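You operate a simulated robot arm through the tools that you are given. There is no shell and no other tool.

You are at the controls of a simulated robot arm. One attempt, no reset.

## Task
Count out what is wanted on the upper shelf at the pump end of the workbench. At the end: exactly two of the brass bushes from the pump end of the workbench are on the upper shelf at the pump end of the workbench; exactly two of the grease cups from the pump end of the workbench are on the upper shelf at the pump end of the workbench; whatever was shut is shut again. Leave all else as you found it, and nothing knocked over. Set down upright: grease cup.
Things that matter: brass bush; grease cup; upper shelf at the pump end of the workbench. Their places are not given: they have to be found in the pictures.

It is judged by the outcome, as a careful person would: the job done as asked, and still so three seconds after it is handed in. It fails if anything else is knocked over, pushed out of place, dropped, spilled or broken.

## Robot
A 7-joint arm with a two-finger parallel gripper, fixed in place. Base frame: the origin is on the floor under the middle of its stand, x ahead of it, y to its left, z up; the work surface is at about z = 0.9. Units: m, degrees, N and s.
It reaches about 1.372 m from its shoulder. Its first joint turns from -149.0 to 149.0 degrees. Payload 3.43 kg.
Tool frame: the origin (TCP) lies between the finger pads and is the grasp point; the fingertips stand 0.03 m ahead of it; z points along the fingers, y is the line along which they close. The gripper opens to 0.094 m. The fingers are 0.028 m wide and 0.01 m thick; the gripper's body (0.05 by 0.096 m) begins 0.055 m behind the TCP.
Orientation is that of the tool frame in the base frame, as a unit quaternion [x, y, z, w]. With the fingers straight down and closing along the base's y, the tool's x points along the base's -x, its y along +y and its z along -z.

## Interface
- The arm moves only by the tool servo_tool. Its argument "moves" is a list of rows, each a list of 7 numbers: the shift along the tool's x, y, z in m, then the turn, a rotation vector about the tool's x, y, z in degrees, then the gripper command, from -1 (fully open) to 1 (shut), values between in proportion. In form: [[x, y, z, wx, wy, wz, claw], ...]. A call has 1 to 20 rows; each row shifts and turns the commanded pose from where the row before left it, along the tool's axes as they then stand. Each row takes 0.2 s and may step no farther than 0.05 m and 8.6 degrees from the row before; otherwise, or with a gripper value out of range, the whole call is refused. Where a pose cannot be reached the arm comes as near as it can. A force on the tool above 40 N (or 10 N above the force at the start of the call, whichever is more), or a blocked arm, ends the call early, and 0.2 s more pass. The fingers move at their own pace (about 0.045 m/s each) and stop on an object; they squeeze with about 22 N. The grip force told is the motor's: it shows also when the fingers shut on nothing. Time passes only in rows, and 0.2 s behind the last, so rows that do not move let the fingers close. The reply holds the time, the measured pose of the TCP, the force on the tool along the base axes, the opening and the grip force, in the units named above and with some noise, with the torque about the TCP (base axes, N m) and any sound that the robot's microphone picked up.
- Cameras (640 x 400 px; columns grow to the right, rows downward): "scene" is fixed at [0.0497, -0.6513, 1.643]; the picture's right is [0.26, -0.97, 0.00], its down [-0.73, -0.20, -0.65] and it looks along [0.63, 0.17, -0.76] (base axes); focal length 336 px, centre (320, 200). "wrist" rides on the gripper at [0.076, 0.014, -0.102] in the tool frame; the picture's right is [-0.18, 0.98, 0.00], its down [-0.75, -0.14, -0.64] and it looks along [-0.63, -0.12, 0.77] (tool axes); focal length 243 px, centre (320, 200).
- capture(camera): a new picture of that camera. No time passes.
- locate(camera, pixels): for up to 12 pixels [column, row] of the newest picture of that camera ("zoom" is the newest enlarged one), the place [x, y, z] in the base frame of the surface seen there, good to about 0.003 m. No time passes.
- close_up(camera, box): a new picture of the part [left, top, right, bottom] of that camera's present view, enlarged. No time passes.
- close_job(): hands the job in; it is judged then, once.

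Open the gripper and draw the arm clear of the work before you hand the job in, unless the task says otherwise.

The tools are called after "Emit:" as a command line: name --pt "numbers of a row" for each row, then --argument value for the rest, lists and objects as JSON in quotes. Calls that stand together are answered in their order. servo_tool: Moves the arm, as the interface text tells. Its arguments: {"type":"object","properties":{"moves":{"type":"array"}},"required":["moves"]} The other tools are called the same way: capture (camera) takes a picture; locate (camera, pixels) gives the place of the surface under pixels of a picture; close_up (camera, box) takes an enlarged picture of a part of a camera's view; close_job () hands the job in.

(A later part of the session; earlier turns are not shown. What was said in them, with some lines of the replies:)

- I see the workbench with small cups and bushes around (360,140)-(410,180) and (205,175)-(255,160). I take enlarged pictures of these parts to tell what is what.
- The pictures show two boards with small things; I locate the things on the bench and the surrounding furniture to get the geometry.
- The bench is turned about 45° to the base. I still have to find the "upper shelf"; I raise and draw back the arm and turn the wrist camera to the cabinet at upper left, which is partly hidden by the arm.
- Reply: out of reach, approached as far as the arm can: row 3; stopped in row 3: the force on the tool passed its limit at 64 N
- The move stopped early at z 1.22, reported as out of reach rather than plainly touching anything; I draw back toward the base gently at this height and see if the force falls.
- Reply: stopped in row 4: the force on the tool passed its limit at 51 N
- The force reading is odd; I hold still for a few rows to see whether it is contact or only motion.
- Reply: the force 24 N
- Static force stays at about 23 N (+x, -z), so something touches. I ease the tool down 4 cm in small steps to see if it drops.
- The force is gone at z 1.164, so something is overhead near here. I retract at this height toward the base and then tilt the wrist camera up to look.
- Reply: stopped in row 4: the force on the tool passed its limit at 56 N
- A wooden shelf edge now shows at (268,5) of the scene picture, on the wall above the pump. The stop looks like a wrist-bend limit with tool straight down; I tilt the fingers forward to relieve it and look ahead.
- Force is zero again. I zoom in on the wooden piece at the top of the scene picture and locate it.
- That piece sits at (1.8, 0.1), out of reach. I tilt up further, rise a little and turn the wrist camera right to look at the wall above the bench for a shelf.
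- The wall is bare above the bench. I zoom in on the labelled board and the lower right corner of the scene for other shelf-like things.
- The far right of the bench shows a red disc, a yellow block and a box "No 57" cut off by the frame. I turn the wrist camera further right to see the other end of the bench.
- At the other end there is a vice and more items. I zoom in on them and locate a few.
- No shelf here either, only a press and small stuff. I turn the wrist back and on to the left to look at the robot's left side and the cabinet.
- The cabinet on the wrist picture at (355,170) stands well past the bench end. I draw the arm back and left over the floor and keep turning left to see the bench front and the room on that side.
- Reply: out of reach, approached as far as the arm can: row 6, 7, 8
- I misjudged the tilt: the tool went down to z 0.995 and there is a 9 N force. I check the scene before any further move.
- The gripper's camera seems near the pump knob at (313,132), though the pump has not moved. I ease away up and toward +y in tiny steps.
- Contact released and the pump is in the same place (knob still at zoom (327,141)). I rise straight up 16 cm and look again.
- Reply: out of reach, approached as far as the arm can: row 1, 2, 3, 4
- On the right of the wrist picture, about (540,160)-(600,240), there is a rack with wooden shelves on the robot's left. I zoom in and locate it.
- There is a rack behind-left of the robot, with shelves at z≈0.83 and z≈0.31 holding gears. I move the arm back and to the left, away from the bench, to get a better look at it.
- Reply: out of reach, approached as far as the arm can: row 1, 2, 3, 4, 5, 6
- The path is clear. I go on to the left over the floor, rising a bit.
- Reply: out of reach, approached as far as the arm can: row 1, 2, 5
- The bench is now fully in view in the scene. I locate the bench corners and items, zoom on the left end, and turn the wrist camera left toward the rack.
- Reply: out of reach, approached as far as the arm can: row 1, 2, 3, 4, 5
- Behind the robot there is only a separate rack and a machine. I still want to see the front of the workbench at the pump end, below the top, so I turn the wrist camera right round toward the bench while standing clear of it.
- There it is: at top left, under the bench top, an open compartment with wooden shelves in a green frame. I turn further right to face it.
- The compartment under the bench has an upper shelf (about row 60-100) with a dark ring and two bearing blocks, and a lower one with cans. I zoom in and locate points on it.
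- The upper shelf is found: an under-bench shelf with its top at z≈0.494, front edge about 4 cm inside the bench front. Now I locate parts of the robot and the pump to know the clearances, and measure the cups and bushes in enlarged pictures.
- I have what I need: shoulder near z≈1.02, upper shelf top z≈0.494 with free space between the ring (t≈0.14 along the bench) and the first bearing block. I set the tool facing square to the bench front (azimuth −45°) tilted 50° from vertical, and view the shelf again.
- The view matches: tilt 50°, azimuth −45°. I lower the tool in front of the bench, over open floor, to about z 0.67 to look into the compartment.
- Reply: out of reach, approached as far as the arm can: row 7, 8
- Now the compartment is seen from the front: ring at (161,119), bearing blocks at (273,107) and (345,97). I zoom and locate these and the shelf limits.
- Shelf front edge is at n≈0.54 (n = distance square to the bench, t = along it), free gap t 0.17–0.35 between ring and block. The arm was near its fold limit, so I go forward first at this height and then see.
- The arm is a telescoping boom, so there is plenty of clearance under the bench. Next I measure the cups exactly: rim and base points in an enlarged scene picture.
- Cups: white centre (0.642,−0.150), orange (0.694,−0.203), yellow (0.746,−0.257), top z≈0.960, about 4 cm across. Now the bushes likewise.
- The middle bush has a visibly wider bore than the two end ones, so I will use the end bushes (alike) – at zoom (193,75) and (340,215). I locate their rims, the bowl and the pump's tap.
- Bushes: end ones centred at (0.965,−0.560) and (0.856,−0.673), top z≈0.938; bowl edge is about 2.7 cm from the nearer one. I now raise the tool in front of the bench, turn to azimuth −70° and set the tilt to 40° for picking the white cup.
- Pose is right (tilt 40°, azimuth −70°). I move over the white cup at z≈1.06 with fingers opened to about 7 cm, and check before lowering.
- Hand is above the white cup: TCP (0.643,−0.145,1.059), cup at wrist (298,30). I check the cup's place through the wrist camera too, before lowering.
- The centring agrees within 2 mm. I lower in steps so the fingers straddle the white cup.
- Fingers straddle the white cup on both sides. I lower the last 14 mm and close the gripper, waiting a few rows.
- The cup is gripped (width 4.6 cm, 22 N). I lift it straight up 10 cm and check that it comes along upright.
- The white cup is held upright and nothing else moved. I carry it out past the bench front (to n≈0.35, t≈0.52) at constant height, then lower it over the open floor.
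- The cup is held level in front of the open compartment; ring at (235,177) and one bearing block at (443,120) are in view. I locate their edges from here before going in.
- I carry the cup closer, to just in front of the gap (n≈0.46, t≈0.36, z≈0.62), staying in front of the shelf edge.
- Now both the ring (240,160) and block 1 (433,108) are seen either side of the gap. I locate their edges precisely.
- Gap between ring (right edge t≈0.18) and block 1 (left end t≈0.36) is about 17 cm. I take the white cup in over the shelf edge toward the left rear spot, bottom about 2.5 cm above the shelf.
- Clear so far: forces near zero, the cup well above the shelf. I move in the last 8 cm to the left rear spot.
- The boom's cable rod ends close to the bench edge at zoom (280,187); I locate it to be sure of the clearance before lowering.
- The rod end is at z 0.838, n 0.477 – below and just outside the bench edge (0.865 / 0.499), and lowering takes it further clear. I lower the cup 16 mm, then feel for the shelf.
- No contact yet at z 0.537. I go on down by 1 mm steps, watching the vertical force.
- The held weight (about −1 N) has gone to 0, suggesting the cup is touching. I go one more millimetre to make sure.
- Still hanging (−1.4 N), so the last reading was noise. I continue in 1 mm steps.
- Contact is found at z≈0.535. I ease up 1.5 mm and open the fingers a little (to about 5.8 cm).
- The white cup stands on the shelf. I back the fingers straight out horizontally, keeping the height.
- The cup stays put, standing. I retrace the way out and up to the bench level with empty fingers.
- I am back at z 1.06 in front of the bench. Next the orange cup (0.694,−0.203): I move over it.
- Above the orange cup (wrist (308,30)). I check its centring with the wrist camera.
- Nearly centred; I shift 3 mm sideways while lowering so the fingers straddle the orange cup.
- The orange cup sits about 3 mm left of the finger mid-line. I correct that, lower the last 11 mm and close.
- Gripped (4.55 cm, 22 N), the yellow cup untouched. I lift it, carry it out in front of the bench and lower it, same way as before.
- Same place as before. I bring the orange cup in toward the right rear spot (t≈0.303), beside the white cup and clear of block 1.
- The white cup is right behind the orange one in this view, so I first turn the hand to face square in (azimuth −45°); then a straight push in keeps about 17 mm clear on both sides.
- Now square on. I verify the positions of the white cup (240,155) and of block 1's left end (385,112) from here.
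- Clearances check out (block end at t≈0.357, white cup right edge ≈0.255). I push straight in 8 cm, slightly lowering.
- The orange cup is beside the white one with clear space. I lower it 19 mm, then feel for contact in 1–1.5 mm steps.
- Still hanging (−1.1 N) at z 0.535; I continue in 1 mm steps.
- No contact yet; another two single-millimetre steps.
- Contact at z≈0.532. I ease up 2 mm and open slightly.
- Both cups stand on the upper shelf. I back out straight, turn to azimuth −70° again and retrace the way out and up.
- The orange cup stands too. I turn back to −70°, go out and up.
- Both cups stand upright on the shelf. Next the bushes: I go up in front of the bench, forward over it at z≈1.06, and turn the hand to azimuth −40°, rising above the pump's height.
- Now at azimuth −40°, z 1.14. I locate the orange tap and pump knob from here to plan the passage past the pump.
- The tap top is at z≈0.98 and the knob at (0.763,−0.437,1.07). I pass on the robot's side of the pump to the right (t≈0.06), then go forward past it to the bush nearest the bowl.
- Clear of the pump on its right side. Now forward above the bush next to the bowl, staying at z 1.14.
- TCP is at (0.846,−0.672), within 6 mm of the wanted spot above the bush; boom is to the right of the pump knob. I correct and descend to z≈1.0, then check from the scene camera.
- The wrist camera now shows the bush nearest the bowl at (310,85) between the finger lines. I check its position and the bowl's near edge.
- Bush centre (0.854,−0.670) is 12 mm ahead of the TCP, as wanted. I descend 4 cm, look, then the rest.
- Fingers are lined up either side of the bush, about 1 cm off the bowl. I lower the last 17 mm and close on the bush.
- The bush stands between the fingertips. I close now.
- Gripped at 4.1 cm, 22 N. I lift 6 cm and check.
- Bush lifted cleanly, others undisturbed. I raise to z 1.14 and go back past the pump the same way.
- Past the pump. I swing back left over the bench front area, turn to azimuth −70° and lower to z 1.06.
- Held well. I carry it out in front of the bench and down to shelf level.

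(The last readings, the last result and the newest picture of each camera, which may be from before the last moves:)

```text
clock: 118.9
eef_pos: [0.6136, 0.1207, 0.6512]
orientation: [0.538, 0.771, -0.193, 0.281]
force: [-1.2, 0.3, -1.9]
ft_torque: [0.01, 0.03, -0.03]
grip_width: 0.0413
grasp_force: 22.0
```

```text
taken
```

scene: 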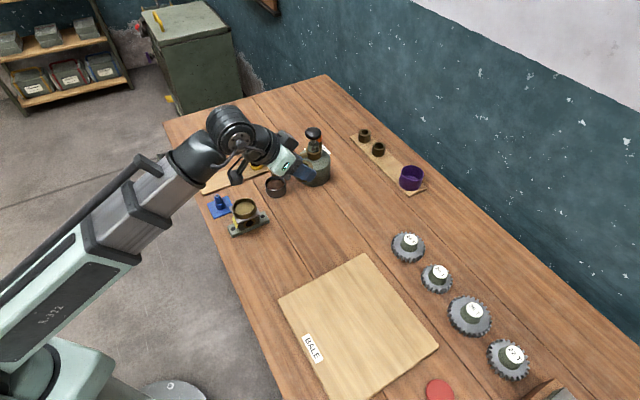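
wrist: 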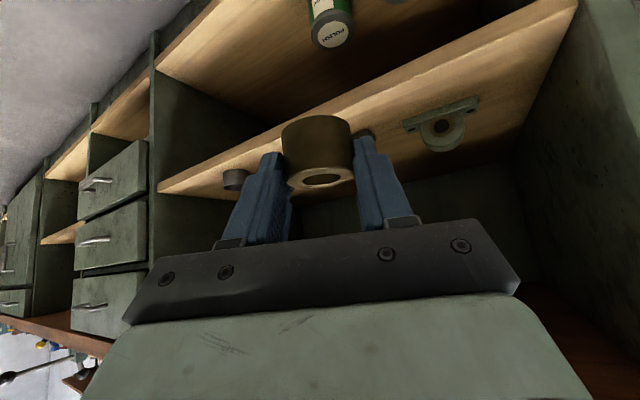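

Same waypoint as before. I take this bush in to the front-right spot (n≈0.595, t≈0.308), in front of the orange cup.

Emit:
servo_tool --pt "-0.0099 -0.007 0.0124 0 0 0 1" --pt "-0.0198 -0.0139 0.0247 0 0 0 1" --pt "-0.0198 -0.0139 0.0247 0 0 0 1" --pt "-0.0198 -0.0139 0.0247 0 0 0 1" --pt "-0.0198 -0.0139 0.0247 0 0 0 1" --pt "-0.0099 -0.007 0.0124 0 0 0 1" --pt "-0.0073 -0.0018 0.0139 0 0 0 1" --pt "-0.0145 -0.0035 0.0278 0 0 0 1" --pt "-0.0145 -0.0035 0.0278 0 0 0 1" --pt "-0.0145 -0.0035 0.0278 0 0 0 1" --pt "-0.0145 -0.0035 0.0278 0 0 0 1" --pt "-0.0073 -0.0018 0.0139 0 0 0 1" --pt "0 0 0 0 0 0 1"

Emit:
capture --camera "wrist"

```text
clock: 121.7
eef_pos: [0.6393, -0.1932, 0.5602]
orientation: [0.537, 0.771, -0.192, 0.282]
force: [0.3, -0.5, -2.3]
ft_torque: [0.04, 0.01, 0.0]
grip_width: 0.0413
grasp_force: 22.7
```

```text
taken
```

wrist: 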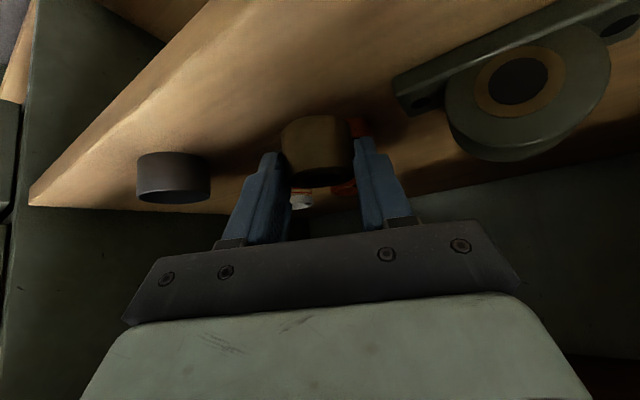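

The bush is over its spot; orange and white cups behind are clear. I lower 22 mm, then feel for the shelf.

Emit:
servo_tool --pt "0.00257 0 0.00306 0 0 0 1" --pt "0.00321 0 0.00383 0 0 0 1" --pt "0.00321 0 0.00383 0 0 0 1" --pt "0.00257 0 0.00306 0 0 0 1" --pt "0.00257 0 0.00306 0 0 0 1" --pt "0 0 0 0 0 0 1"

Emit:
servo_tool --pt "0.00096 0 0.00115 0 0 0 1" --pt "0 0 0 0 0 0 1"

Emit:
servo_tool --pt "0.00064 0 0.00077 0 0 0 1" --pt "0 0 0 0 0 0 1"

```text
clock: 123.1
eef_pos: [0.6385, -0.1909, 0.5378]
orientation: [0.538, 0.771, -0.193, 0.282]
force: [-0.2, -0.4, -2.4]
ft_torque: [0.0, 0.05, -0.03]
grip_width: 0.0414
grasp_force: 22.1
```

```text
clock: 123.7
eef_pos: [0.639, -0.1915, 0.5383]
orientation: [0.537, 0.771, -0.193, 0.282]
force: [-0.9, 0.4, -2.7]
ft_torque: [0.02, 0.03, -0.01]
grip_width: 0.0412
grasp_force: 22.0
```

```text
clock: 124.3
eef_pos: [0.6374, -0.1901, 0.5343]
orientation: [0.538, 0.771, -0.193, 0.281]
force: [-0.2, -0.2, -1.3]
ft_torque: [0.04, 0.0, 0.0]
grip_width: 0.0411
grasp_force: 22.2
```

Still in the air at z≈0.535. Further 1 mm steps.

Emit:
servo_tool --pt "0.00064 0 0.00077 0 0 0 1" --pt "0 0 0 0 0 0 1"

Emit:
servo_tool --pt "0.00064 0 0.00077 0 0 0 1" --pt "0 0 0 0 0 0 1"

Emit:
servo_tool --pt "0.00064 0 0.00077 0 0 0 1" --pt "0 0 0 0 0 0 1"

```text
clock: 124.9
eef_pos: [0.6391, -0.1915, 0.5338]
orientation: [0.538, 0.77, -0.194, 0.281]
force: [0.6, 0.2, -2.5]
ft_torque: [0.04, -0.01, 0.02]
grip_width: 0.0411
grasp_force: 22.0
```

```text
clock: 125.5
eef_pos: [0.6382, -0.1913, 0.5326]
orientation: [0.537, 0.771, -0.193, 0.281]
force: [0.2, -0.4, -2.4]
ft_torque: [0.02, 0.02, -0.02]
grip_width: 0.0412
grasp_force: 21.5
```

```text
clock: 126.1
eef_pos: [0.6379, -0.1918, 0.5326]
orientation: [0.538, 0.771, -0.193, 0.281]
force: [-0.5, 0.1, 0.3]
ft_torque: [0.0, 0.04, -0.02]
grip_width: 0.041
grasp_force: 22.2
```

The load has gone off (−2.4 → +0.3 N): the bush is resting on the shelf. I open the fingers a little.

Emit:
servo_tool --pt "0 0 0 0 0 0 0.1" --pt "0 0 0 0 0 0 0" --pt "0 0 0 0 0 0 -0.12" --pt "0 0 0 0 0 0 -0.12"

Emit:
capture --camera "wrist"

```text
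clock: 127.1
eef_pos: [0.638, -0.1904, 0.5328]
orientation: [0.537, 0.771, -0.194, 0.281]
force: [0.3, -0.3, 0.4]
ft_torque: [0.01, 0.0, -0.04]
grip_width: 0.0525
grasp_force: 0.1
```

```text
taken
```

wrist: 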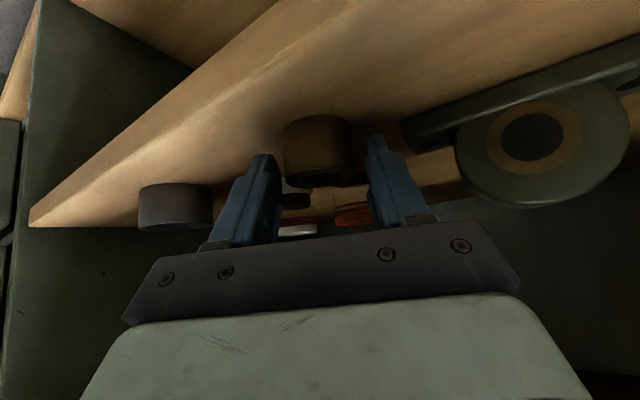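

The bush stands free. I back out horizontally, then out of the compartment and up.

Emit:
servo_tool --pt "0.0077 0 -0.0064 0 0 0 -0.12" --pt "0.0115 0 -0.0096 0 0 0 -0.12" --pt "0.0153 0 -0.0129 0 0 0 -0.12" --pt "0.0153 0 -0.0129 0 0 0 -0.12" --pt "0.0108 0.0022 -0.0378 0 0 0 -0.12" --pt "0.0108 0.0022 -0.0378 0 0 0 -0.12" --pt "0.0204 0.0179 -0.0265 0 0 0 -0.12" --pt "0.0204 0.0179 -0.0265 0 0 0 -0.12" --pt "0.0204 0.0179 -0.0265 0 0 0 -0.12" --pt "0.0204 0.0179 -0.0265 0 0 0 -0.12" --pt "0.0204 0.0179 -0.0265 0 0 0 -0.12" --pt "0 0 0 0 0 0 -0.12"

Emit:
capture --camera "wrist"

Emit:
close_up --camera "wrist" --box '[150, 80, 500, 260]'

```text
clock: 129.7
eef_pos: [0.6223, 0.116, 0.6132]
orientation: [0.537, 0.771, -0.193, 0.282]
force: [-0.7, 0.1, -0.6]
ft_torque: [-0.01, -0.05, 0.04]
grip_width: 0.0525
grasp_force: 0.0
```

```text
taken
```

wrist: 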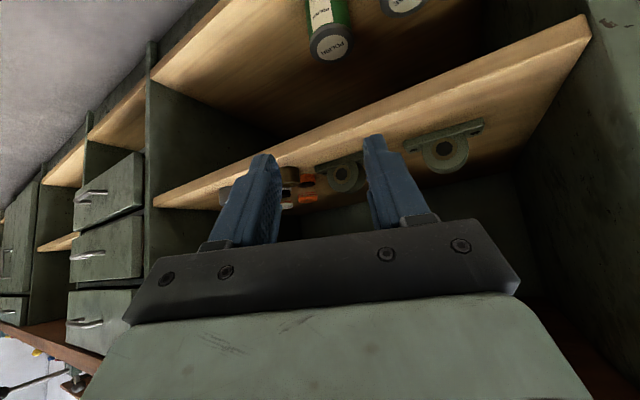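

```text
1.83 times, centred on (325, 170) of wrist
```

zoom: 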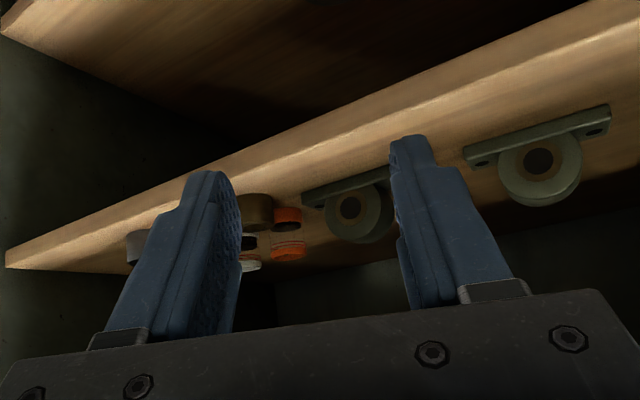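

The first bush is on the shelf. For the second I take the far-end bush (0.965,−0.560), coming from the left side of the pump. First up and over the bench front.

Emit:
servo_tool --pt "-0.0261 0 -0.0311 0 0 0 -0.15" --pt "-0.0261 0 -0.0311 0 0 0 -0.15" --pt "-0.0261 0 -0.0311 0 0 0 -0.15" --pt "-0.0261 0 -0.0311 0 0 0 -0.15" --pt "-0.0261 0 -0.0311 0 0 0 -0.15" --pt "-0.0261 0 -0.0311 0 0 0 -0.15" --pt "-0.0261 0 -0.0311 0 0 0 -0.15" --pt "-0.0261 0 -0.0311 0 0 0 -0.15" --pt "-0.0261 0 -0.0311 0 0 0 -0.15" --pt "-0.0261 0 -0.0311 0 0 0 -0.15" --pt "-0.0261 0 -0.0311 0 0 0 -0.15" --pt "-0.0273 0.0053 0.023 0 0 0 -0.15" --pt "-0.0273 0.0053 0.023 0 0 0 -0.15" --pt "-0.0273 0.0053 0.023 0 0 0 -0.15" --pt "-0.0273 0.0053 0.023 0 0 0 -0.15" --pt "-0.0273 0.0053 0.023 0 0 0 -0.15" --pt "-0.0273 0.0053 0.023 0 0 0 -0.15" --pt "-0.0273 0.0053 0.023 0 0 0 -0.15" --pt "0 0 0 0 0 0 -0.15"

Emit:
capture --camera "scene"

```text
clock: 133.7
eef_pos: [0.7454, -0.107, 1.0618]
orientation: [0.538, 0.771, -0.194, 0.281]
force: [0.0, 0.2, 1.0]
ft_torque: [-0.01, -0.01, -0.02]
grip_width: 0.054
grasp_force: 0.0
```

```text
taken
```

scene: 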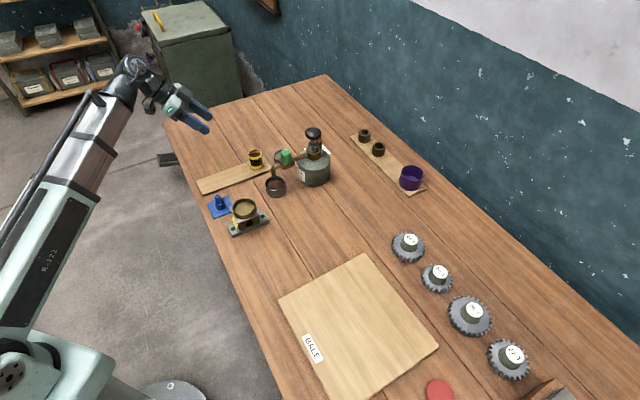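

All in place; two bushes remain on their board. I go forward along the left side of the pump at rising height to z≈1.14.

Emit:
servo_tool --pt "-0.0312 0.0158 0.016 0 0 0 -0.15" --pt "-0.0312 0.0158 0.016 0 0 0 -0.15" --pt "-0.0312 0.0158 0.016 0 0 0 -0.15" --pt "-0.0312 0.0158 0.016 0 0 0 -0.15" --pt "-0.0312 0.0158 0.016 0 0 0 -0.15" --pt "-0.0312 0.0158 0.016 0 0 0 -0.15" --pt "-0.0312 0.0158 0.016 0 0 0 -0.15" --pt "-0.0312 0.0158 0.016 0 0 0 -0.15" --pt "-0.0312 0.0158 0.016 0 0 0 -0.15" --pt "-0.0312 0.0158 0.016 0 0 0 -0.15" --pt "0 0 0 5.36 0 6.38 -0.15" --pt "0 0 0 5.36 0 6.38 -0.15" --pt "0 0 0 5.36 0 6.38 -0.15" --pt "0 0 0 3.21 0 3.83 -0.15" --pt "0 0 0 0 0 0 -0.15"

Emit:
capture --camera "wrist"

Emit:
capture --camera "scene"

```text
clock: 136.9
eef_pos: [1.0114, -0.3726, 1.1365]
orientation: [0.719, 0.606, -0.26, 0.22]
force: [0.1, 0.0, -0.4]
ft_torque: [-0.02, 0.01, -0.01]
grip_width: 0.0542
grasp_force: 0.0
```

```text
taken
```

wrist: 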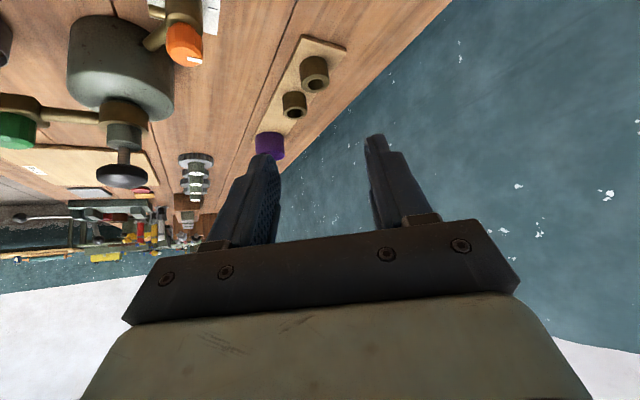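

```text
taken
```

scene: 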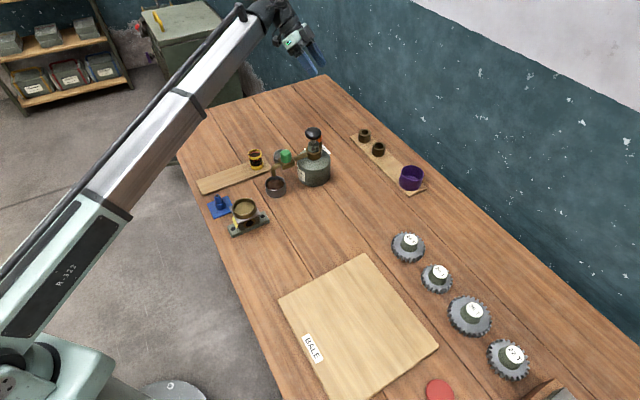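

Facing the far-end bush now at wrist (314,72). I locate it from here.

Emit:
locate --camera "wrist" --pixels '[[301, 75], [328, 74], [316, 87], [313, 62], [303, 60], [325, 58], [284, 105], [306, 103], [294, 116], [125, 175], [148, 178], [120, 165]]'

```text
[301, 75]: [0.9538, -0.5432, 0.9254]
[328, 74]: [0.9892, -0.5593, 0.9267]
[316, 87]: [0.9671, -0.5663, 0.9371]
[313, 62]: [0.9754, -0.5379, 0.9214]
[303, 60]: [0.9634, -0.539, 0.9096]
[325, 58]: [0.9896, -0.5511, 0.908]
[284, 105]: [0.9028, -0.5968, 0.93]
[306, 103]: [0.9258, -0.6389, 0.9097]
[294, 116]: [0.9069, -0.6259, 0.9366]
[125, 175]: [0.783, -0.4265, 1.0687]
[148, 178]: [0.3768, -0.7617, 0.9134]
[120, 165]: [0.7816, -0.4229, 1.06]
```

The far-end bush is near (0.966,−0.559). I move above it.

Emit:
servo_tool --pt "-0.0272 -0.0027 0.0228 0 0 0 -0.15" --pt "-0.0272 -0.0027 0.0228 0 0 0 -0.15" --pt "-0.0272 -0.0027 0.0228 0 0 0 -0.15" --pt "-0.0272 -0.0027 0.0228 0 0 0 -0.15" --pt "-0.0272 -0.0027 0.0228 0 0 0 -0.15" --pt "0.0127 0 0.0151 0 0 0 -0.15" --pt "0.0127 0 0.0151 0 0 0 -0.15" --pt "0.0127 0 0.0151 0 0 0 -0.15" --pt "0.0127 0 0.0151 0 0 0 -0.15" --pt "0 0 0 0 0 0 -0.15"

Emit:
capture --camera "wrist"

Emit:
close_up --camera "scene" --box '[240, 60, 460, 240]'

```text
clock: 139.1
eef_pos: [0.968, -0.5453, 1.0581]
orientation: [0.719, 0.606, -0.259, 0.221]
force: [-0.4, -0.8, 0.2]
ft_torque: [0.0, 0.02, 0.01]
grip_width: 0.054
grasp_force: 0.1
```

```text
taken
```

wrist: 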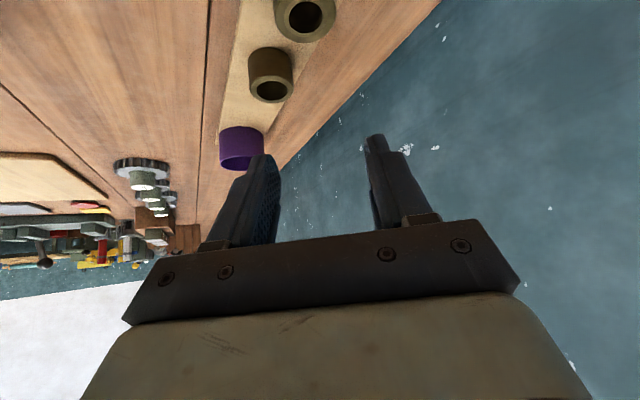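

```text
2.22 times, centred on (350, 150) of scene
```

zoom: 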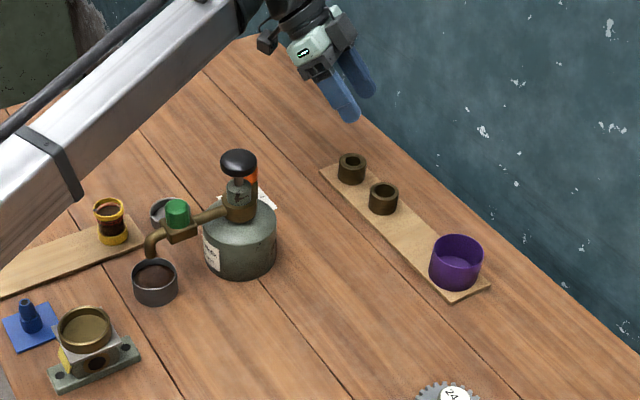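

The bush is visible at (305,17) of the wrist view. I refine its position by its rim.

Emit:
locate --camera "wrist" --pixels '[[278, 18], [332, 15], [306, 37], [280, 5], [333, 3], [253, 85], [291, 85], [273, 99], [300, 33], [315, 34]]'

Emit:
close_up --camera "wrist" --box '[200, 0, 400, 120]'

```text
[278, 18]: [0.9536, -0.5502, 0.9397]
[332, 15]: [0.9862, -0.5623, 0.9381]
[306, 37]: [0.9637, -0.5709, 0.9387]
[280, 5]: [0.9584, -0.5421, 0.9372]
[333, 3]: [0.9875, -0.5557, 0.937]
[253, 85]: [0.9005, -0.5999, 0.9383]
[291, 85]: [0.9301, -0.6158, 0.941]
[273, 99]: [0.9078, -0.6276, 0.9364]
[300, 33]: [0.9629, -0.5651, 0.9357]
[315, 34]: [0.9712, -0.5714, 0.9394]
```

```text
3.20 times, centred on (300, 60) of wrist
```

zoom: 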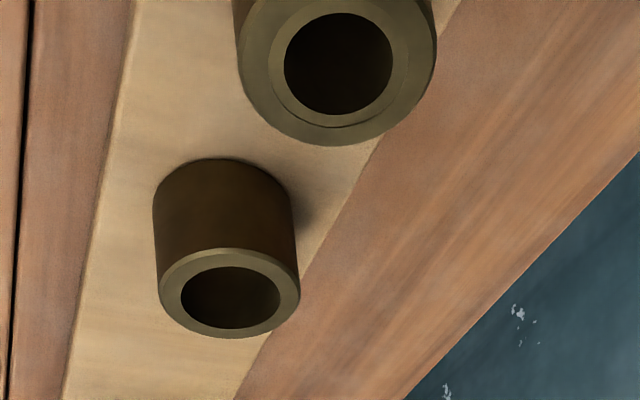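

Centre ≈ (0.968,−0.5565), 11 mm ahead of the TCP – good. I lower to z≈0.963 and check both the fingers and the boom against the pump.

Emit:
servo_tool --pt "0.0123 0.001 0.01464 0 0 0 -0.15" --pt "0.0123 0 0.01464 0 0 0 -0.15" --pt "0.0123 0 0.01464 0 0 0 -0.15" --pt "0.00615 0 0.00732 0 0 0 -0.15" --pt "0.00615 0 0.00732 0 0 0 -0.15" --pt "0.00615 0 0.00732 0 0 0 -0.15" --pt "0.00615 0 0.00732 0 0 0 -0.15" --pt "0 0 0 0 0 0 -0.15"

Emit:
capture --camera "wrist"

Emit:
close_up --camera "scene" --box '[240, 60, 420, 220]'

```text
clock: 140.9
eef_pos: [0.9702, -0.5432, 0.9627]
orientation: [0.719, 0.606, -0.26, 0.221]
force: [-0.3, 0.3, 0.1]
ft_torque: [-0.02, 0.03, 0.01]
grip_width: 0.0544
grasp_force: 0.2
```

```text
taken
```

wrist: 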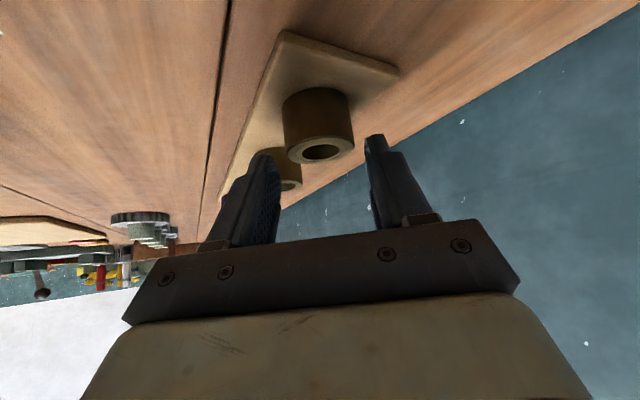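

```text
2.50 times, centred on (330, 140) of scene
```

zoom: 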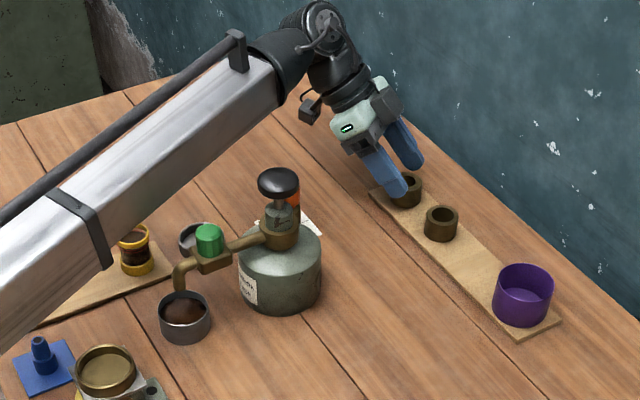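

Good alignment and the boom is clear of the pump. I lower the last 18 mm and close.

Emit:
servo_tool --pt "0.0055 0 0.0073 0 0 0 -0.15" --pt "0.0055 0 0.0073 0 0 0 -0.15" --pt "0 0 0 0 0 0 -0.15" --pt "0 0 0 0 0 0 0.1" --pt "0 0 0 0 0 0 0.5" --pt "0 0 0 0 0 0 1" --pt "0 0 0 0 0 0 1" --pt "0 0 0 0 0 0 1"

Emit:
capture --camera "wrist"

Emit:
close_up --camera "scene" --box '[240, 60, 420, 220]'

```text
clock: 142.7
eef_pos: [0.9695, -0.547, 0.9442]
orientation: [0.719, 0.606, -0.259, 0.221]
force: [1.8, 0.1, 0.6]
ft_torque: [-0.04, 0.02, -0.02]
grip_width: 0.0407
grasp_force: 22.3
```

```text
taken
```

wrist: 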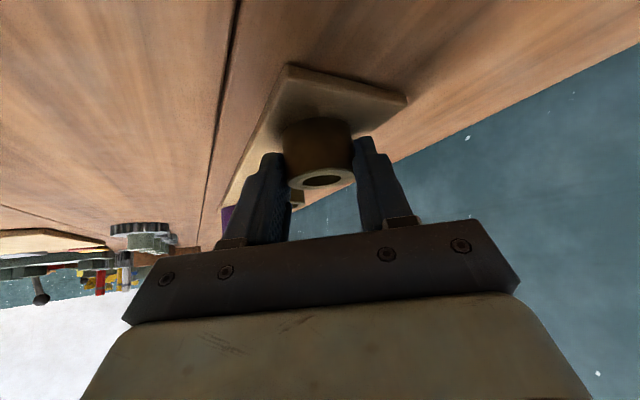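

```text
2.50 times, centred on (330, 140) of scene
```

zoom: 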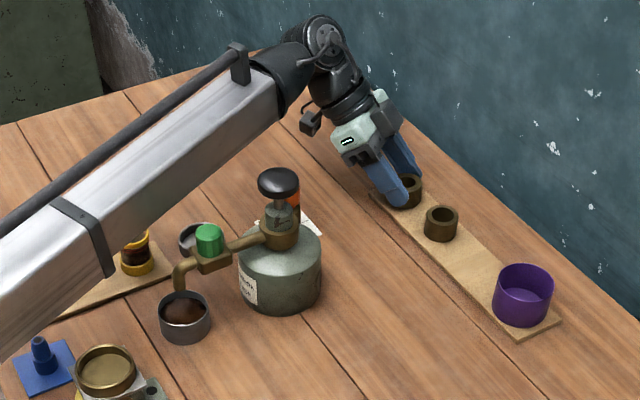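

Gripped (4.1 cm). I lift gently and straight to z≈1.14.

Emit:
servo_tool --pt "-0.0032 0 -0.0038 0 0 0 1" --pt "-0.0096 0 -0.0115 0 0 0 1" --pt "-0.0193 0 -0.023 0 0 0 1" --pt "-0.0193 0 -0.023 0 0 0 1" --pt "-0.0193 0 -0.023 0 0 0 1" --pt "-0.0193 0 -0.023 0 0 0 1" --pt "-0.0193 0 -0.023 0 0 0 1" --pt "-0.0161 0 -0.0191 0 0 0 1" --pt "0 0 0 0 0 0 1"

Emit:
capture --camera "wrist"

Emit:
capture --camera "scene"

```text
clock: 144.7
eef_pos: [0.9679, -0.545, 1.138]
orientation: [0.719, 0.606, -0.259, 0.22]
force: [0.5, -0.8, -1.3]
ft_torque: [0.0, -0.03, -0.01]
grip_width: 0.0405
grasp_force: 21.9
```

```text
taken
```

wrist: 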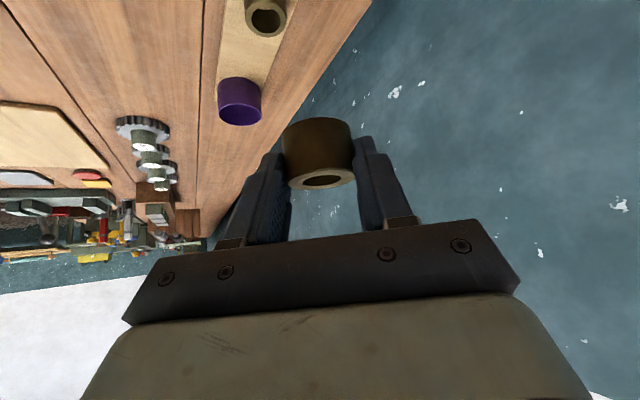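

```text
taken
```

scene: 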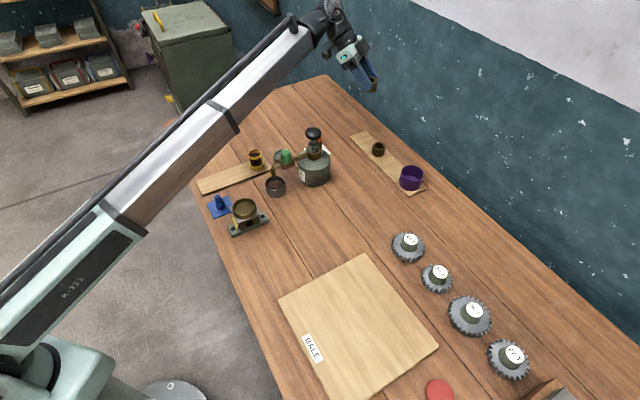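

The second bush is held. I retrace: back left of the pump, turn to −70°, and to the bench front at z≈1.06.

Emit:
servo_tool --pt "0.0272 0.0027 -0.0228 0 0 0 1" --pt "0.0272 0.0027 -0.0228 0 0 0 1" --pt "0.0272 0.0027 -0.0228 0 0 0 1" --pt "0.0272 0.0027 -0.0228 0 0 0 1" --pt "0.0272 0.0027 -0.0228 0 0 0 1" --pt "0 0 0 -5.36 0 -6.38 1" --pt "0 0 0 -5.36 0 -6.38 1" --pt "0 0 0 -5.36 0 -6.38 1" --pt "0 0 0 -3.21 0 -3.83 1" --pt "0.0312 -0.0158 -0.016 0 0 0 1" --pt "0.0312 -0.0158 -0.016 0 0 0 1" --pt "0.0312 -0.0158 -0.016 0 0 0 1" --pt "0.0312 -0.0158 -0.016 0 0 0 1" --pt "0.0312 -0.0158 -0.016 0 0 0 1" --pt "0.0312 -0.0158 -0.016 0 0 0 1" --pt "0.0312 -0.0158 -0.016 0 0 0 1" --pt "0.0312 -0.0158 -0.016 0 0 0 1" --pt "0.0312 -0.0158 -0.016 0 0 0 1" --pt "0.0312 -0.0158 -0.016 0 0 0 1" --pt "0 0 0 0 0 0 1"

Emit:
capture --camera "scene"

```text
clock: 148.9
eef_pos: [0.7447, -0.1061, 1.0615]
orientation: [0.538, 0.771, -0.193, 0.281]
force: [-0.4, 0.8, -0.8]
ft_torque: [0.06, 0.03, -0.04]
grip_width: 0.0411
grasp_force: 21.3
```

```text
taken
```

scene: 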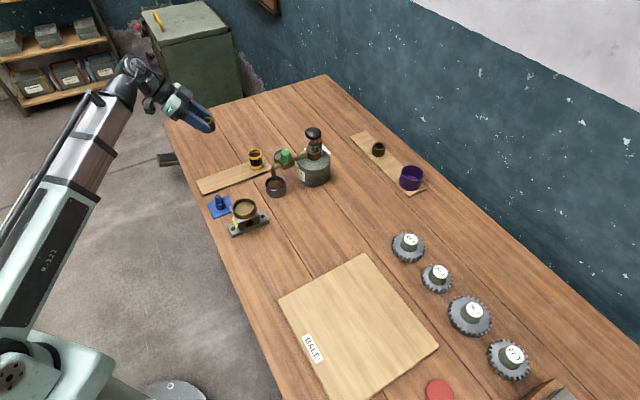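

Fine. Out in front of the bench and down again to shelf level.

Emit:
servo_tool --pt "0.0281 -0.0063 -0.0236 0 0 0 1" --pt "0.0281 -0.0063 -0.0236 0 0 0 1" --pt "0.0281 -0.0063 -0.0236 0 0 0 1" --pt "0.0281 -0.0063 -0.0236 0 0 0 1" --pt "0.0281 -0.0063 -0.0236 0 0 0 1" --pt "0.0281 -0.0063 -0.0236 0 0 0 1" --pt "0.0281 -0.0063 -0.0236 0 0 0 1" --pt "0.022 0 0.0262 0 0 0 1" --pt "0.022 0 0.0262 0 0 0 1" --pt "0.022 0 0.0262 0 0 0 1" --pt "0.022 0 0.0262 0 0 0 1" --pt "0.022 0 0.0262 0 0 0 1" --pt "0.022 0 0.0262 0 0 0 1" --pt "0.022 0 0.0262 0 0 0 1" --pt "0.022 0 0.0262 0 0 0 1" --pt "0.022 0 0.0262 0 0 0 1" --pt "0.022 0 0.0262 0 0 0 1" --pt "0.022 0 0.0262 0 0 0 1" --pt "0.022 0 0.0262 0 0 0 1" --pt "0 0 0 0 0 0 1"

Emit:
capture --camera "wrist"

```text
clock: 153.1
eef_pos: [0.6164, 0.1197, 0.6506]
orientation: [0.537, 0.771, -0.192, 0.282]
force: [0.5, -0.7, -1.9]
ft_torque: [0.0, 0.0, 0.02]
grip_width: 0.041
grasp_force: 21.6
```

```text
taken
```

wrist: 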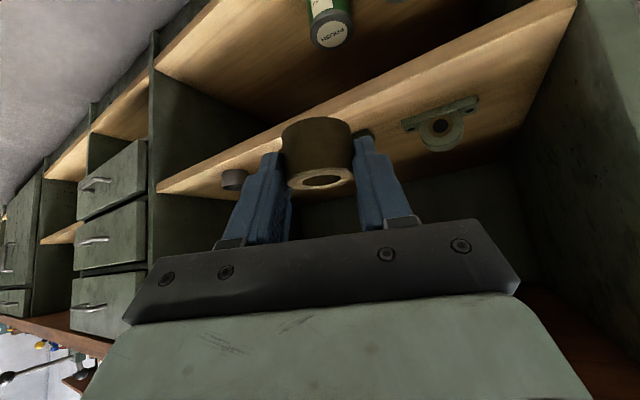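

Shelf slot left: front-left at n≈0.595, t≈0.236, beside the first bush (0.597,0.311). I bring the second bush to just in front of that slot.

Emit:
servo_tool --pt "-0.0105 -0.0091 0.0127 0 0 0 1" --pt "-0.0209 -0.0181 0.0254 0 0 0 1" --pt "-0.0209 -0.0181 0.0254 0 0 0 1" --pt "-0.0209 -0.0181 0.0254 0 0 0 1" --pt "-0.0209 -0.0181 0.0254 0 0 0 1" --pt "-0.0105 -0.0091 0.0127 0 0 0 1" --pt "-0.0075 -0.0082 0.012 0 0 0 1" --pt "-0.015 -0.0164 0.0241 0 0 0 1" --pt "-0.015 -0.0164 0.0241 0 0 0 1" --pt "-0.015 -0.0164 0.0241 0 0 0 1" --pt "-0.0075 -0.0082 0.012 0 0 0 1" --pt "0 0 0 0 0 0 1"

Emit:
capture --camera "wrist"

```text
clock: 155.7
eef_pos: [0.5609, -0.1893, 0.5856]
orientation: [0.538, 0.771, -0.194, 0.281]
force: [-0.2, -0.2, -2.5]
ft_torque: [0.03, 0.02, -0.01]
grip_width: 0.0409
grasp_force: 22.0
```

```text
taken
```

wrist: 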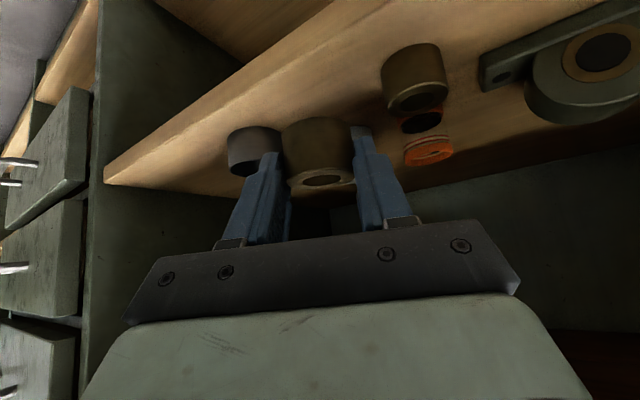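

I see the first bush (413,78) standing in front of the orange cup, and the ring at (253,150). I check their edges for the final approach.

Emit:
locate --camera "wrist" --pixels '[[384, 75], [446, 80], [388, 100], [415, 48], [415, 108], [255, 130], [278, 138], [240, 172], [357, 130], [430, 150]]'

```text
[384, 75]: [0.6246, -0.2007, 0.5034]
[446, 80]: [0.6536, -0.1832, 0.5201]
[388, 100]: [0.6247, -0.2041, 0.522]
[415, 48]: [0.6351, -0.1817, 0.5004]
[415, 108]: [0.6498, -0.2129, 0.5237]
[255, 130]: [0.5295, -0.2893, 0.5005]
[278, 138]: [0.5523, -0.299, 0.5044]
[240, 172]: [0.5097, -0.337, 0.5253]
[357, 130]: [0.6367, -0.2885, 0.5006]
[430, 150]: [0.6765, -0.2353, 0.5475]
```

The slot is centred between ring (t≈0.18) and first bush (t≈0.294). I move in to it.

Emit:
servo_tool --pt "-0.0048 0.0005 0.0092 0 0 0 1" --pt "-0.0096 0.001 0.0184 0 0 0 1" --pt "-0.0096 0.001 0.0184 0 0 0 1" --pt "-0.0048 0.0005 0.0092 0 0 0 1" --pt "0 0 0 0 0 0 1"

Emit:
capture --camera "wrist"

```text
clock: 156.9
eef_pos: [0.585, -0.2399, 0.5613]
orientation: [0.538, 0.771, -0.194, 0.281]
force: [0.2, -0.1, -2.2]
ft_torque: [0.01, 0.01, -0.03]
grip_width: 0.0408
grasp_force: 21.9
```

```text
taken
```

wrist: 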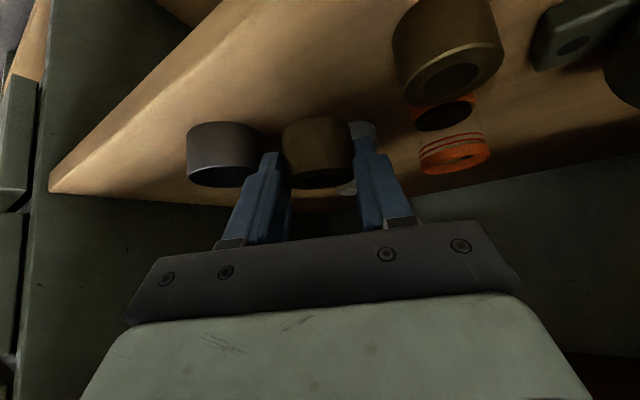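

In position between ring and first bush. I lower 22 mm, then feel for contact.

Emit:
servo_tool --pt "0.00257 0 0.00306 0 0 0 1" --pt "0.00321 0 0.00383 0 0 0 1" --pt "0.00321 0 0.00383 0 0 0 1" --pt "0.00257 0 0.00306 0 0 0 1" --pt "0.00257 0 0.00306 0 0 0 1" --pt "0 0 0 0 0 0 1"

Emit:
servo_tool --pt "0.00129 0 0.00153 0 0 0 1" --pt "0 0 0 0 0 0 1"

Emit:
servo_tool --pt "0.00064 0 0.00077 0 0 0 1" --pt "0 0 0 0 0 0 1"

Emit:
servo_tool --pt "0.00064 0 0.00077 0 0 0 1" --pt "0 0 0 0 0 0 1"

```text
clock: 158.3
eef_pos: [0.5865, -0.2422, 0.5401]
orientation: [0.538, 0.771, -0.194, 0.282]
force: [0.0, 0.3, -1.2]
ft_torque: [0.02, -0.03, 0.01]
grip_width: 0.0409
grasp_force: 22.2
```

```text
clock: 158.9
eef_pos: [0.5859, -0.2401, 0.5379]
orientation: [0.538, 0.77, -0.194, 0.281]
force: [-0.8, 0.0, -1.4]
ft_torque: [0.03, 0.02, -0.02]
grip_width: 0.0408
grasp_force: 21.7
```

```text
clock: 159.5
eef_pos: [0.5866, -0.2405, 0.5368]
orientation: [0.537, 0.772, -0.193, 0.281]
force: [-0.8, -0.8, -1.3]
ft_torque: [0.02, -0.01, 0.02]
grip_width: 0.041
grasp_force: 22.5
```

```text
clock: 160.1
eef_pos: [0.5868, -0.2394, 0.5356]
orientation: [0.539, 0.771, -0.193, 0.28]
force: [-0.2, -0.5, -2.3]
ft_torque: [0.02, 0.0, 0.03]
grip_width: 0.0409
grasp_force: 21.6
```

No contact yet at z≈0.536; more 1 mm steps.

Emit:
servo_tool --pt "0.00064 0 0.00077 0 0 0 1" --pt "0 0 0 0 0 0 1"

Emit:
servo_tool --pt "0.00064 0 0.00077 0 0 0 1" --pt "0 0 0 0 0 0 1"

Emit:
servo_tool --pt "0.00064 0 0.00077 0 0 0 1" --pt "0 0 0 0 0 0 1"

```text
clock: 160.7
eef_pos: [0.5863, -0.2402, 0.5337]
orientation: [0.538, 0.771, -0.193, 0.282]
force: [0.1, -0.1, -2.2]
ft_torque: [0.03, 0.02, -0.01]
grip_width: 0.0407
grasp_force: 21.7
```

```text
clock: 161.3
eef_pos: [0.5876, -0.2401, 0.5331]
orientation: [0.538, 0.771, -0.193, 0.281]
force: [0.0, -0.2, -1.6]
ft_torque: [0.01, 0.02, 0.03]
grip_width: 0.0407
grasp_force: 22.6
```

```text
clock: 161.9
eef_pos: [0.5857, -0.2398, 0.5337]
orientation: [0.537, 0.771, -0.193, 0.282]
force: [0.4, 0.7, 1.0]
ft_torque: [-0.04, 0.04, -0.03]
grip_width: 0.0407
grasp_force: 21.9
```

The vertical force has turned from −2 to +1 N: the bush rests on the shelf. I open the fingers a little.

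Emit:
servo_tool --pt "0 0 0 0 0 0 0.1" --pt "0 0 0 0 0 0 0" --pt "0 0 0 0 0 0 -0.1" --pt "0 0 0 0 0 0 -0.1"

Emit:
capture --camera "wrist"

```text
clock: 162.9
eef_pos: [0.5855, -0.2394, 0.5314]
orientation: [0.538, 0.771, -0.194, 0.281]
force: [-0.3, 0.9, -0.5]
ft_torque: [0.0, 0.0, -0.01]
grip_width: 0.0517
grasp_force: 0.1
```

```text
taken
```

wrist: 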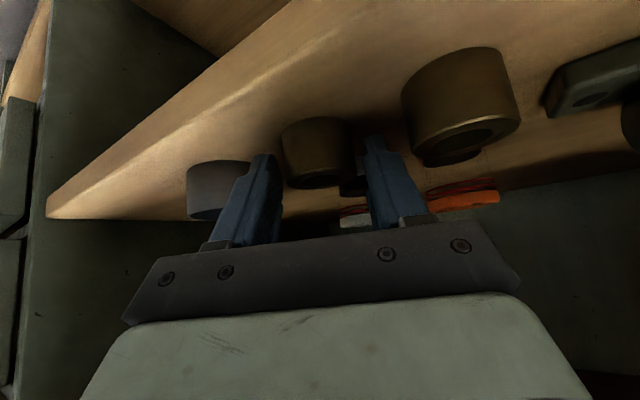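

The second bush stands free beside the first. I back straight out along the finger direction (≥1 cm clear of the first bush) and then out of the compartment.

Emit:
servo_tool --pt "0.0077 0 -0.0064 0 0 0 -0.1" --pt "0.0077 0 -0.0064 0 0 0 -0.1" --pt "0.0115 0 -0.0096 0 0 0 -0.1" --pt "0.0153 0 -0.0129 0 0 0 -0.1" --pt "0 0 0 0 0 0 -0.1"

Emit:
capture --camera "wrist"

```text
clock: 164.1
eef_pos: [0.5673, -0.1914, 0.5332]
orientation: [0.537, 0.771, -0.194, 0.282]
force: [0.7, -0.6, 0.1]
ft_torque: [0.0, 0.0, 0.01]
grip_width: 0.052
grasp_force: 0.0
```

```text
taken
```

wrist: 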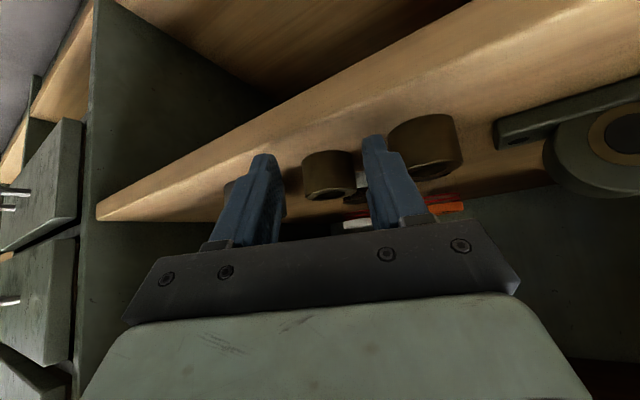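

All four stand. I continue out, first straight back and slightly up, then left and clear.

Emit:
servo_tool --pt "0.0166 0 -0.027 0 0 0 -0.1" --pt "0.0166 0 -0.027 0 0 0 -0.1" --pt "0.013 0.019 -0.0267 0 0 0 -0.1" --pt "0.013 0.019 -0.0267 0 0 0 -0.1" --pt "0.013 0.019 -0.0267 0 0 0 -0.1" --pt "0.013 0.019 -0.0267 0 0 0 -0.1" --pt "0.013 0.019 -0.0267 0 0 0 -0.1" --pt "0.013 0.019 -0.0267 0 0 0 -0.1" --pt "0.013 0.019 -0.0267 0 0 0 -0.1" --pt "0.013 0.019 -0.0267 0 0 0 -0.1" --pt "0 0 0 0 0 0 -1" --pt "0 0 0 0 0 0 -1"

Emit:
capture --camera "wrist"

Emit:
close_up --camera "wrist" --box '[150, 80, 500, 260]'

Emit:
capture --camera "scene"

```text
clock: 166.7
eef_pos: [0.6143, 0.1259, 0.6466]
orientation: [0.537, 0.771, -0.193, 0.282]
force: [-0.3, 0.5, 0.6]
ft_torque: [0.02, 0.01, 0.01]
grip_width: 0.0938
grasp_force: 0.0
```

```text
taken
```

wrist: 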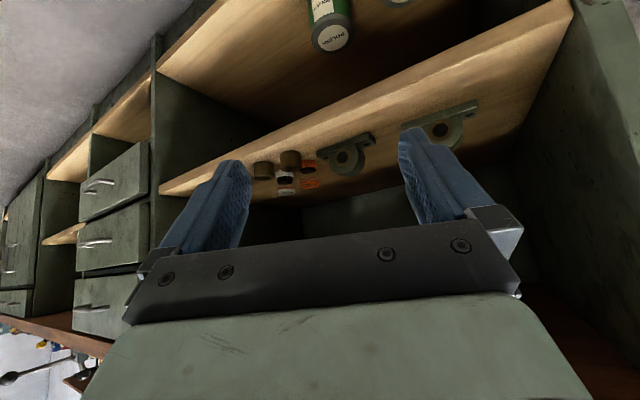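

```text
1.83 times, centred on (325, 170) of wrist
```

zoom: 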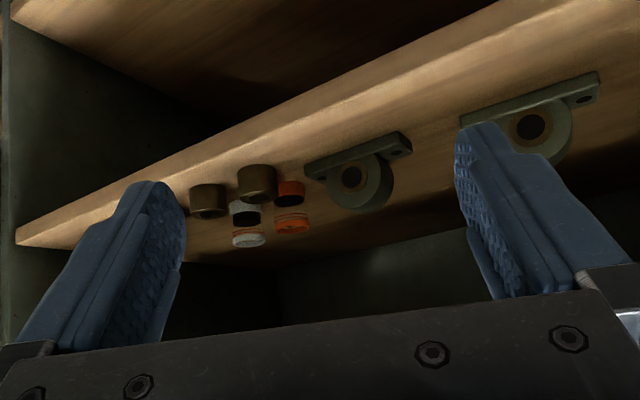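

```text
taken
```

scene: 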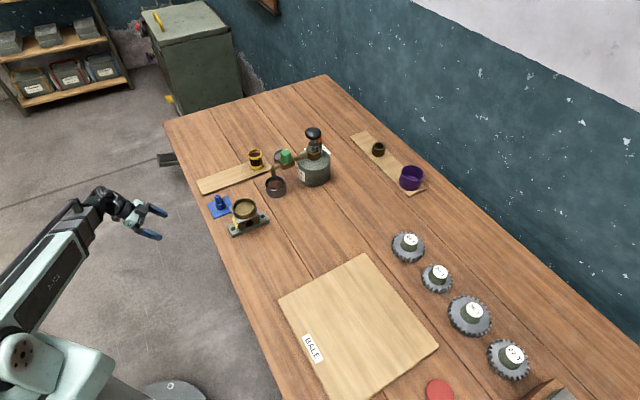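

All four items stand on the upper shelf: two bushes in front, white and orange cups behind. I check that the pump and other bench items are where they were at the start, and view the shelf ring from a slightly different spot while drawing the arm clear.

Emit:
locate --camera "scene" --pixels '[[313, 132], [313, 175], [300, 178], [411, 178], [378, 147], [255, 154], [244, 207], [222, 205], [275, 190], [285, 158]]'

Emit:
close_up --camera "scene" --box '[180, 70, 440, 250]'

Emit:
servo_tool --pt "0.02 0.012 -0.02 0 0 0 -1" --pt "0.02 0.012 -0.02 0 0 0 -1" --pt "0 0 0 -5.36 0 -6.38 -1" --pt "0 0 0 -5.36 0 -6.38 -1" --pt "0 0 0 -5.36 0 -6.38 -1" --pt "0 0 0 0 0 0 -1"

Emit:
close_up --camera "wrist" --box '[0, 0, 640, 280]'

```text
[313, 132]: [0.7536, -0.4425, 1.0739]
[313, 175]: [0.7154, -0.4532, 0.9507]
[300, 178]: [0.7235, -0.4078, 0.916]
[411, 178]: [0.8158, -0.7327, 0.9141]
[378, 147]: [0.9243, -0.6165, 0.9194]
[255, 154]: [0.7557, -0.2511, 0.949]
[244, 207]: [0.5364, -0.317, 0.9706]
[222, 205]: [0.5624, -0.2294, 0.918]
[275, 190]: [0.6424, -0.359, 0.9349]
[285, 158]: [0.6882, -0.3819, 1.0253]
```

```text
2.22 times, centred on (310, 160) of scene
```

zoom: 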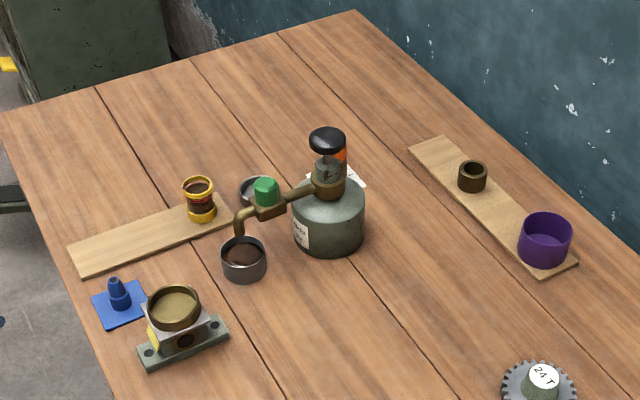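

```text
clock: 168.1
eef_pos: [0.6149, 0.1856, 0.6555]
orientation: [0.357, 0.869, -0.128, 0.318]
force: [0.0, 0.3, 0.2]
ft_torque: [-0.01, -0.01, 0.02]
grip_width: 0.0939
grasp_force: 0.0
```

```text
1.00 times, centred on (320, 140) of wrist (not enlarged: the box is as wide or as high as the picture)
```

zoom: 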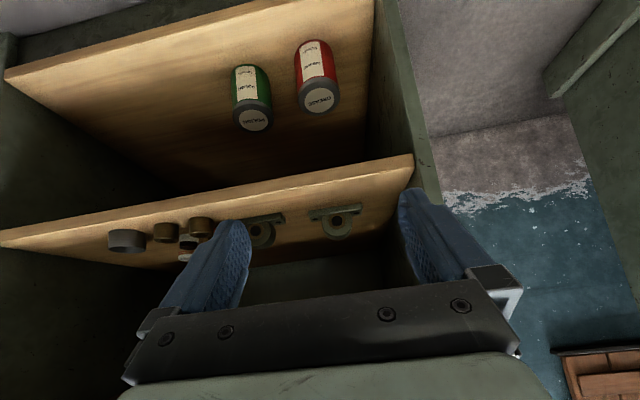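

Everything else is where it was (pump knob, bowl, yellow cup, middle bush agree with the first readings; the shelf ring and blocks stand unmoved). I raise the arm clear in front of the bench with the gripper open.

Emit:
servo_tool --pt "-0.0257 0 -0.0306 0 0 0 -1" --pt "-0.0257 0 -0.0306 0 0 0 -1" --pt "-0.0257 0 -0.0306 0 0 0 -1" --pt "-0.0257 0 -0.0306 0 0 0 -1" --pt "-0.0257 0 -0.0306 0 0 0 -1" --pt "-0.0257 0 -0.0306 0 0 0 -1" --pt "-0.0257 0 -0.0306 0 0 0 -1" --pt "-0.0257 0 -0.0306 0 0 0 -1" --pt "0 0 0 0 0 0 -1" --pt "0 0 0 0 0 0 -1"

Emit:
capture --camera "wrist"

Emit:
capture --camera "scene"

```text
clock: 170.3
eef_pos: [0.6157, 0.1829, 0.977]
orientation: [0.358, 0.869, -0.129, 0.318]
force: [0.7, 0.1, 0.4]
ft_torque: [0.03, 0.01, 0.04]
grip_width: 0.0939
grasp_force: 0.0
```

```text
taken
```

wrist: 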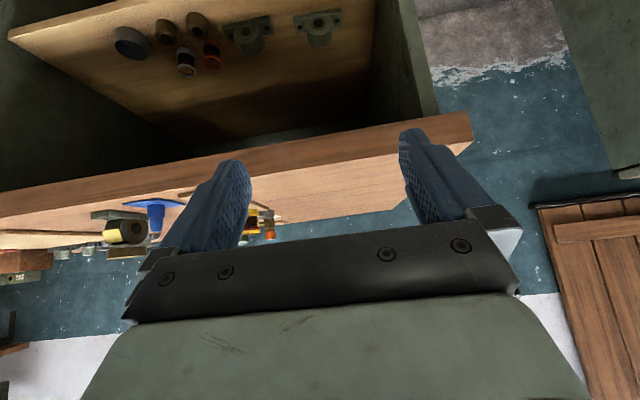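

```text
taken
```

scene: 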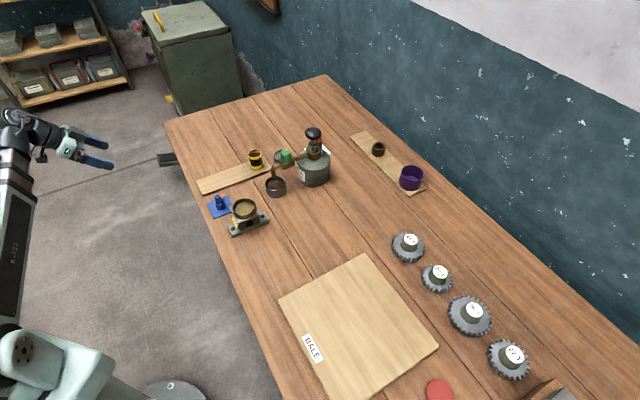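

The wrist picture shows the upper shelf with two bushes at (166,30) and (197,25) and two upright cups at (187,62) and (212,55). The ring and both bearing blocks are unmoved, nothing was opened, the gripper is open and the arm is clear. I hand the job in.

Emit:
close_job

```text
The job is handed in.
```

The job is handed in. Two brass bushes and two grease cups (white and orange) are standing on the upper shelf at the pump end. I took this to be the under-bench shelf at about z = 0.49.

- **Cups:** both were set down upright and were still standing in the last wrist picture. The yellow cup stays on its board.
- **Bushes:** I took the two end ones. The middle one has a visibly wider bore, so I left it in case it isn't the same part.
- **Shut things:** I opened nothing, so there was nothing to shut again.
- **Contact with the pump:** while searching for the shelf I lowered the arm too far, and it touched what was probably the pump knob with about 9 N. At the end the pump, bowl, yellow cup and middle bush all read within about 4 mm of their first positions.
- **The rest of the shelf:** the ring and both bearing blocks look unmoved.

The gripper is open and the arm is clear, in front of the bench.
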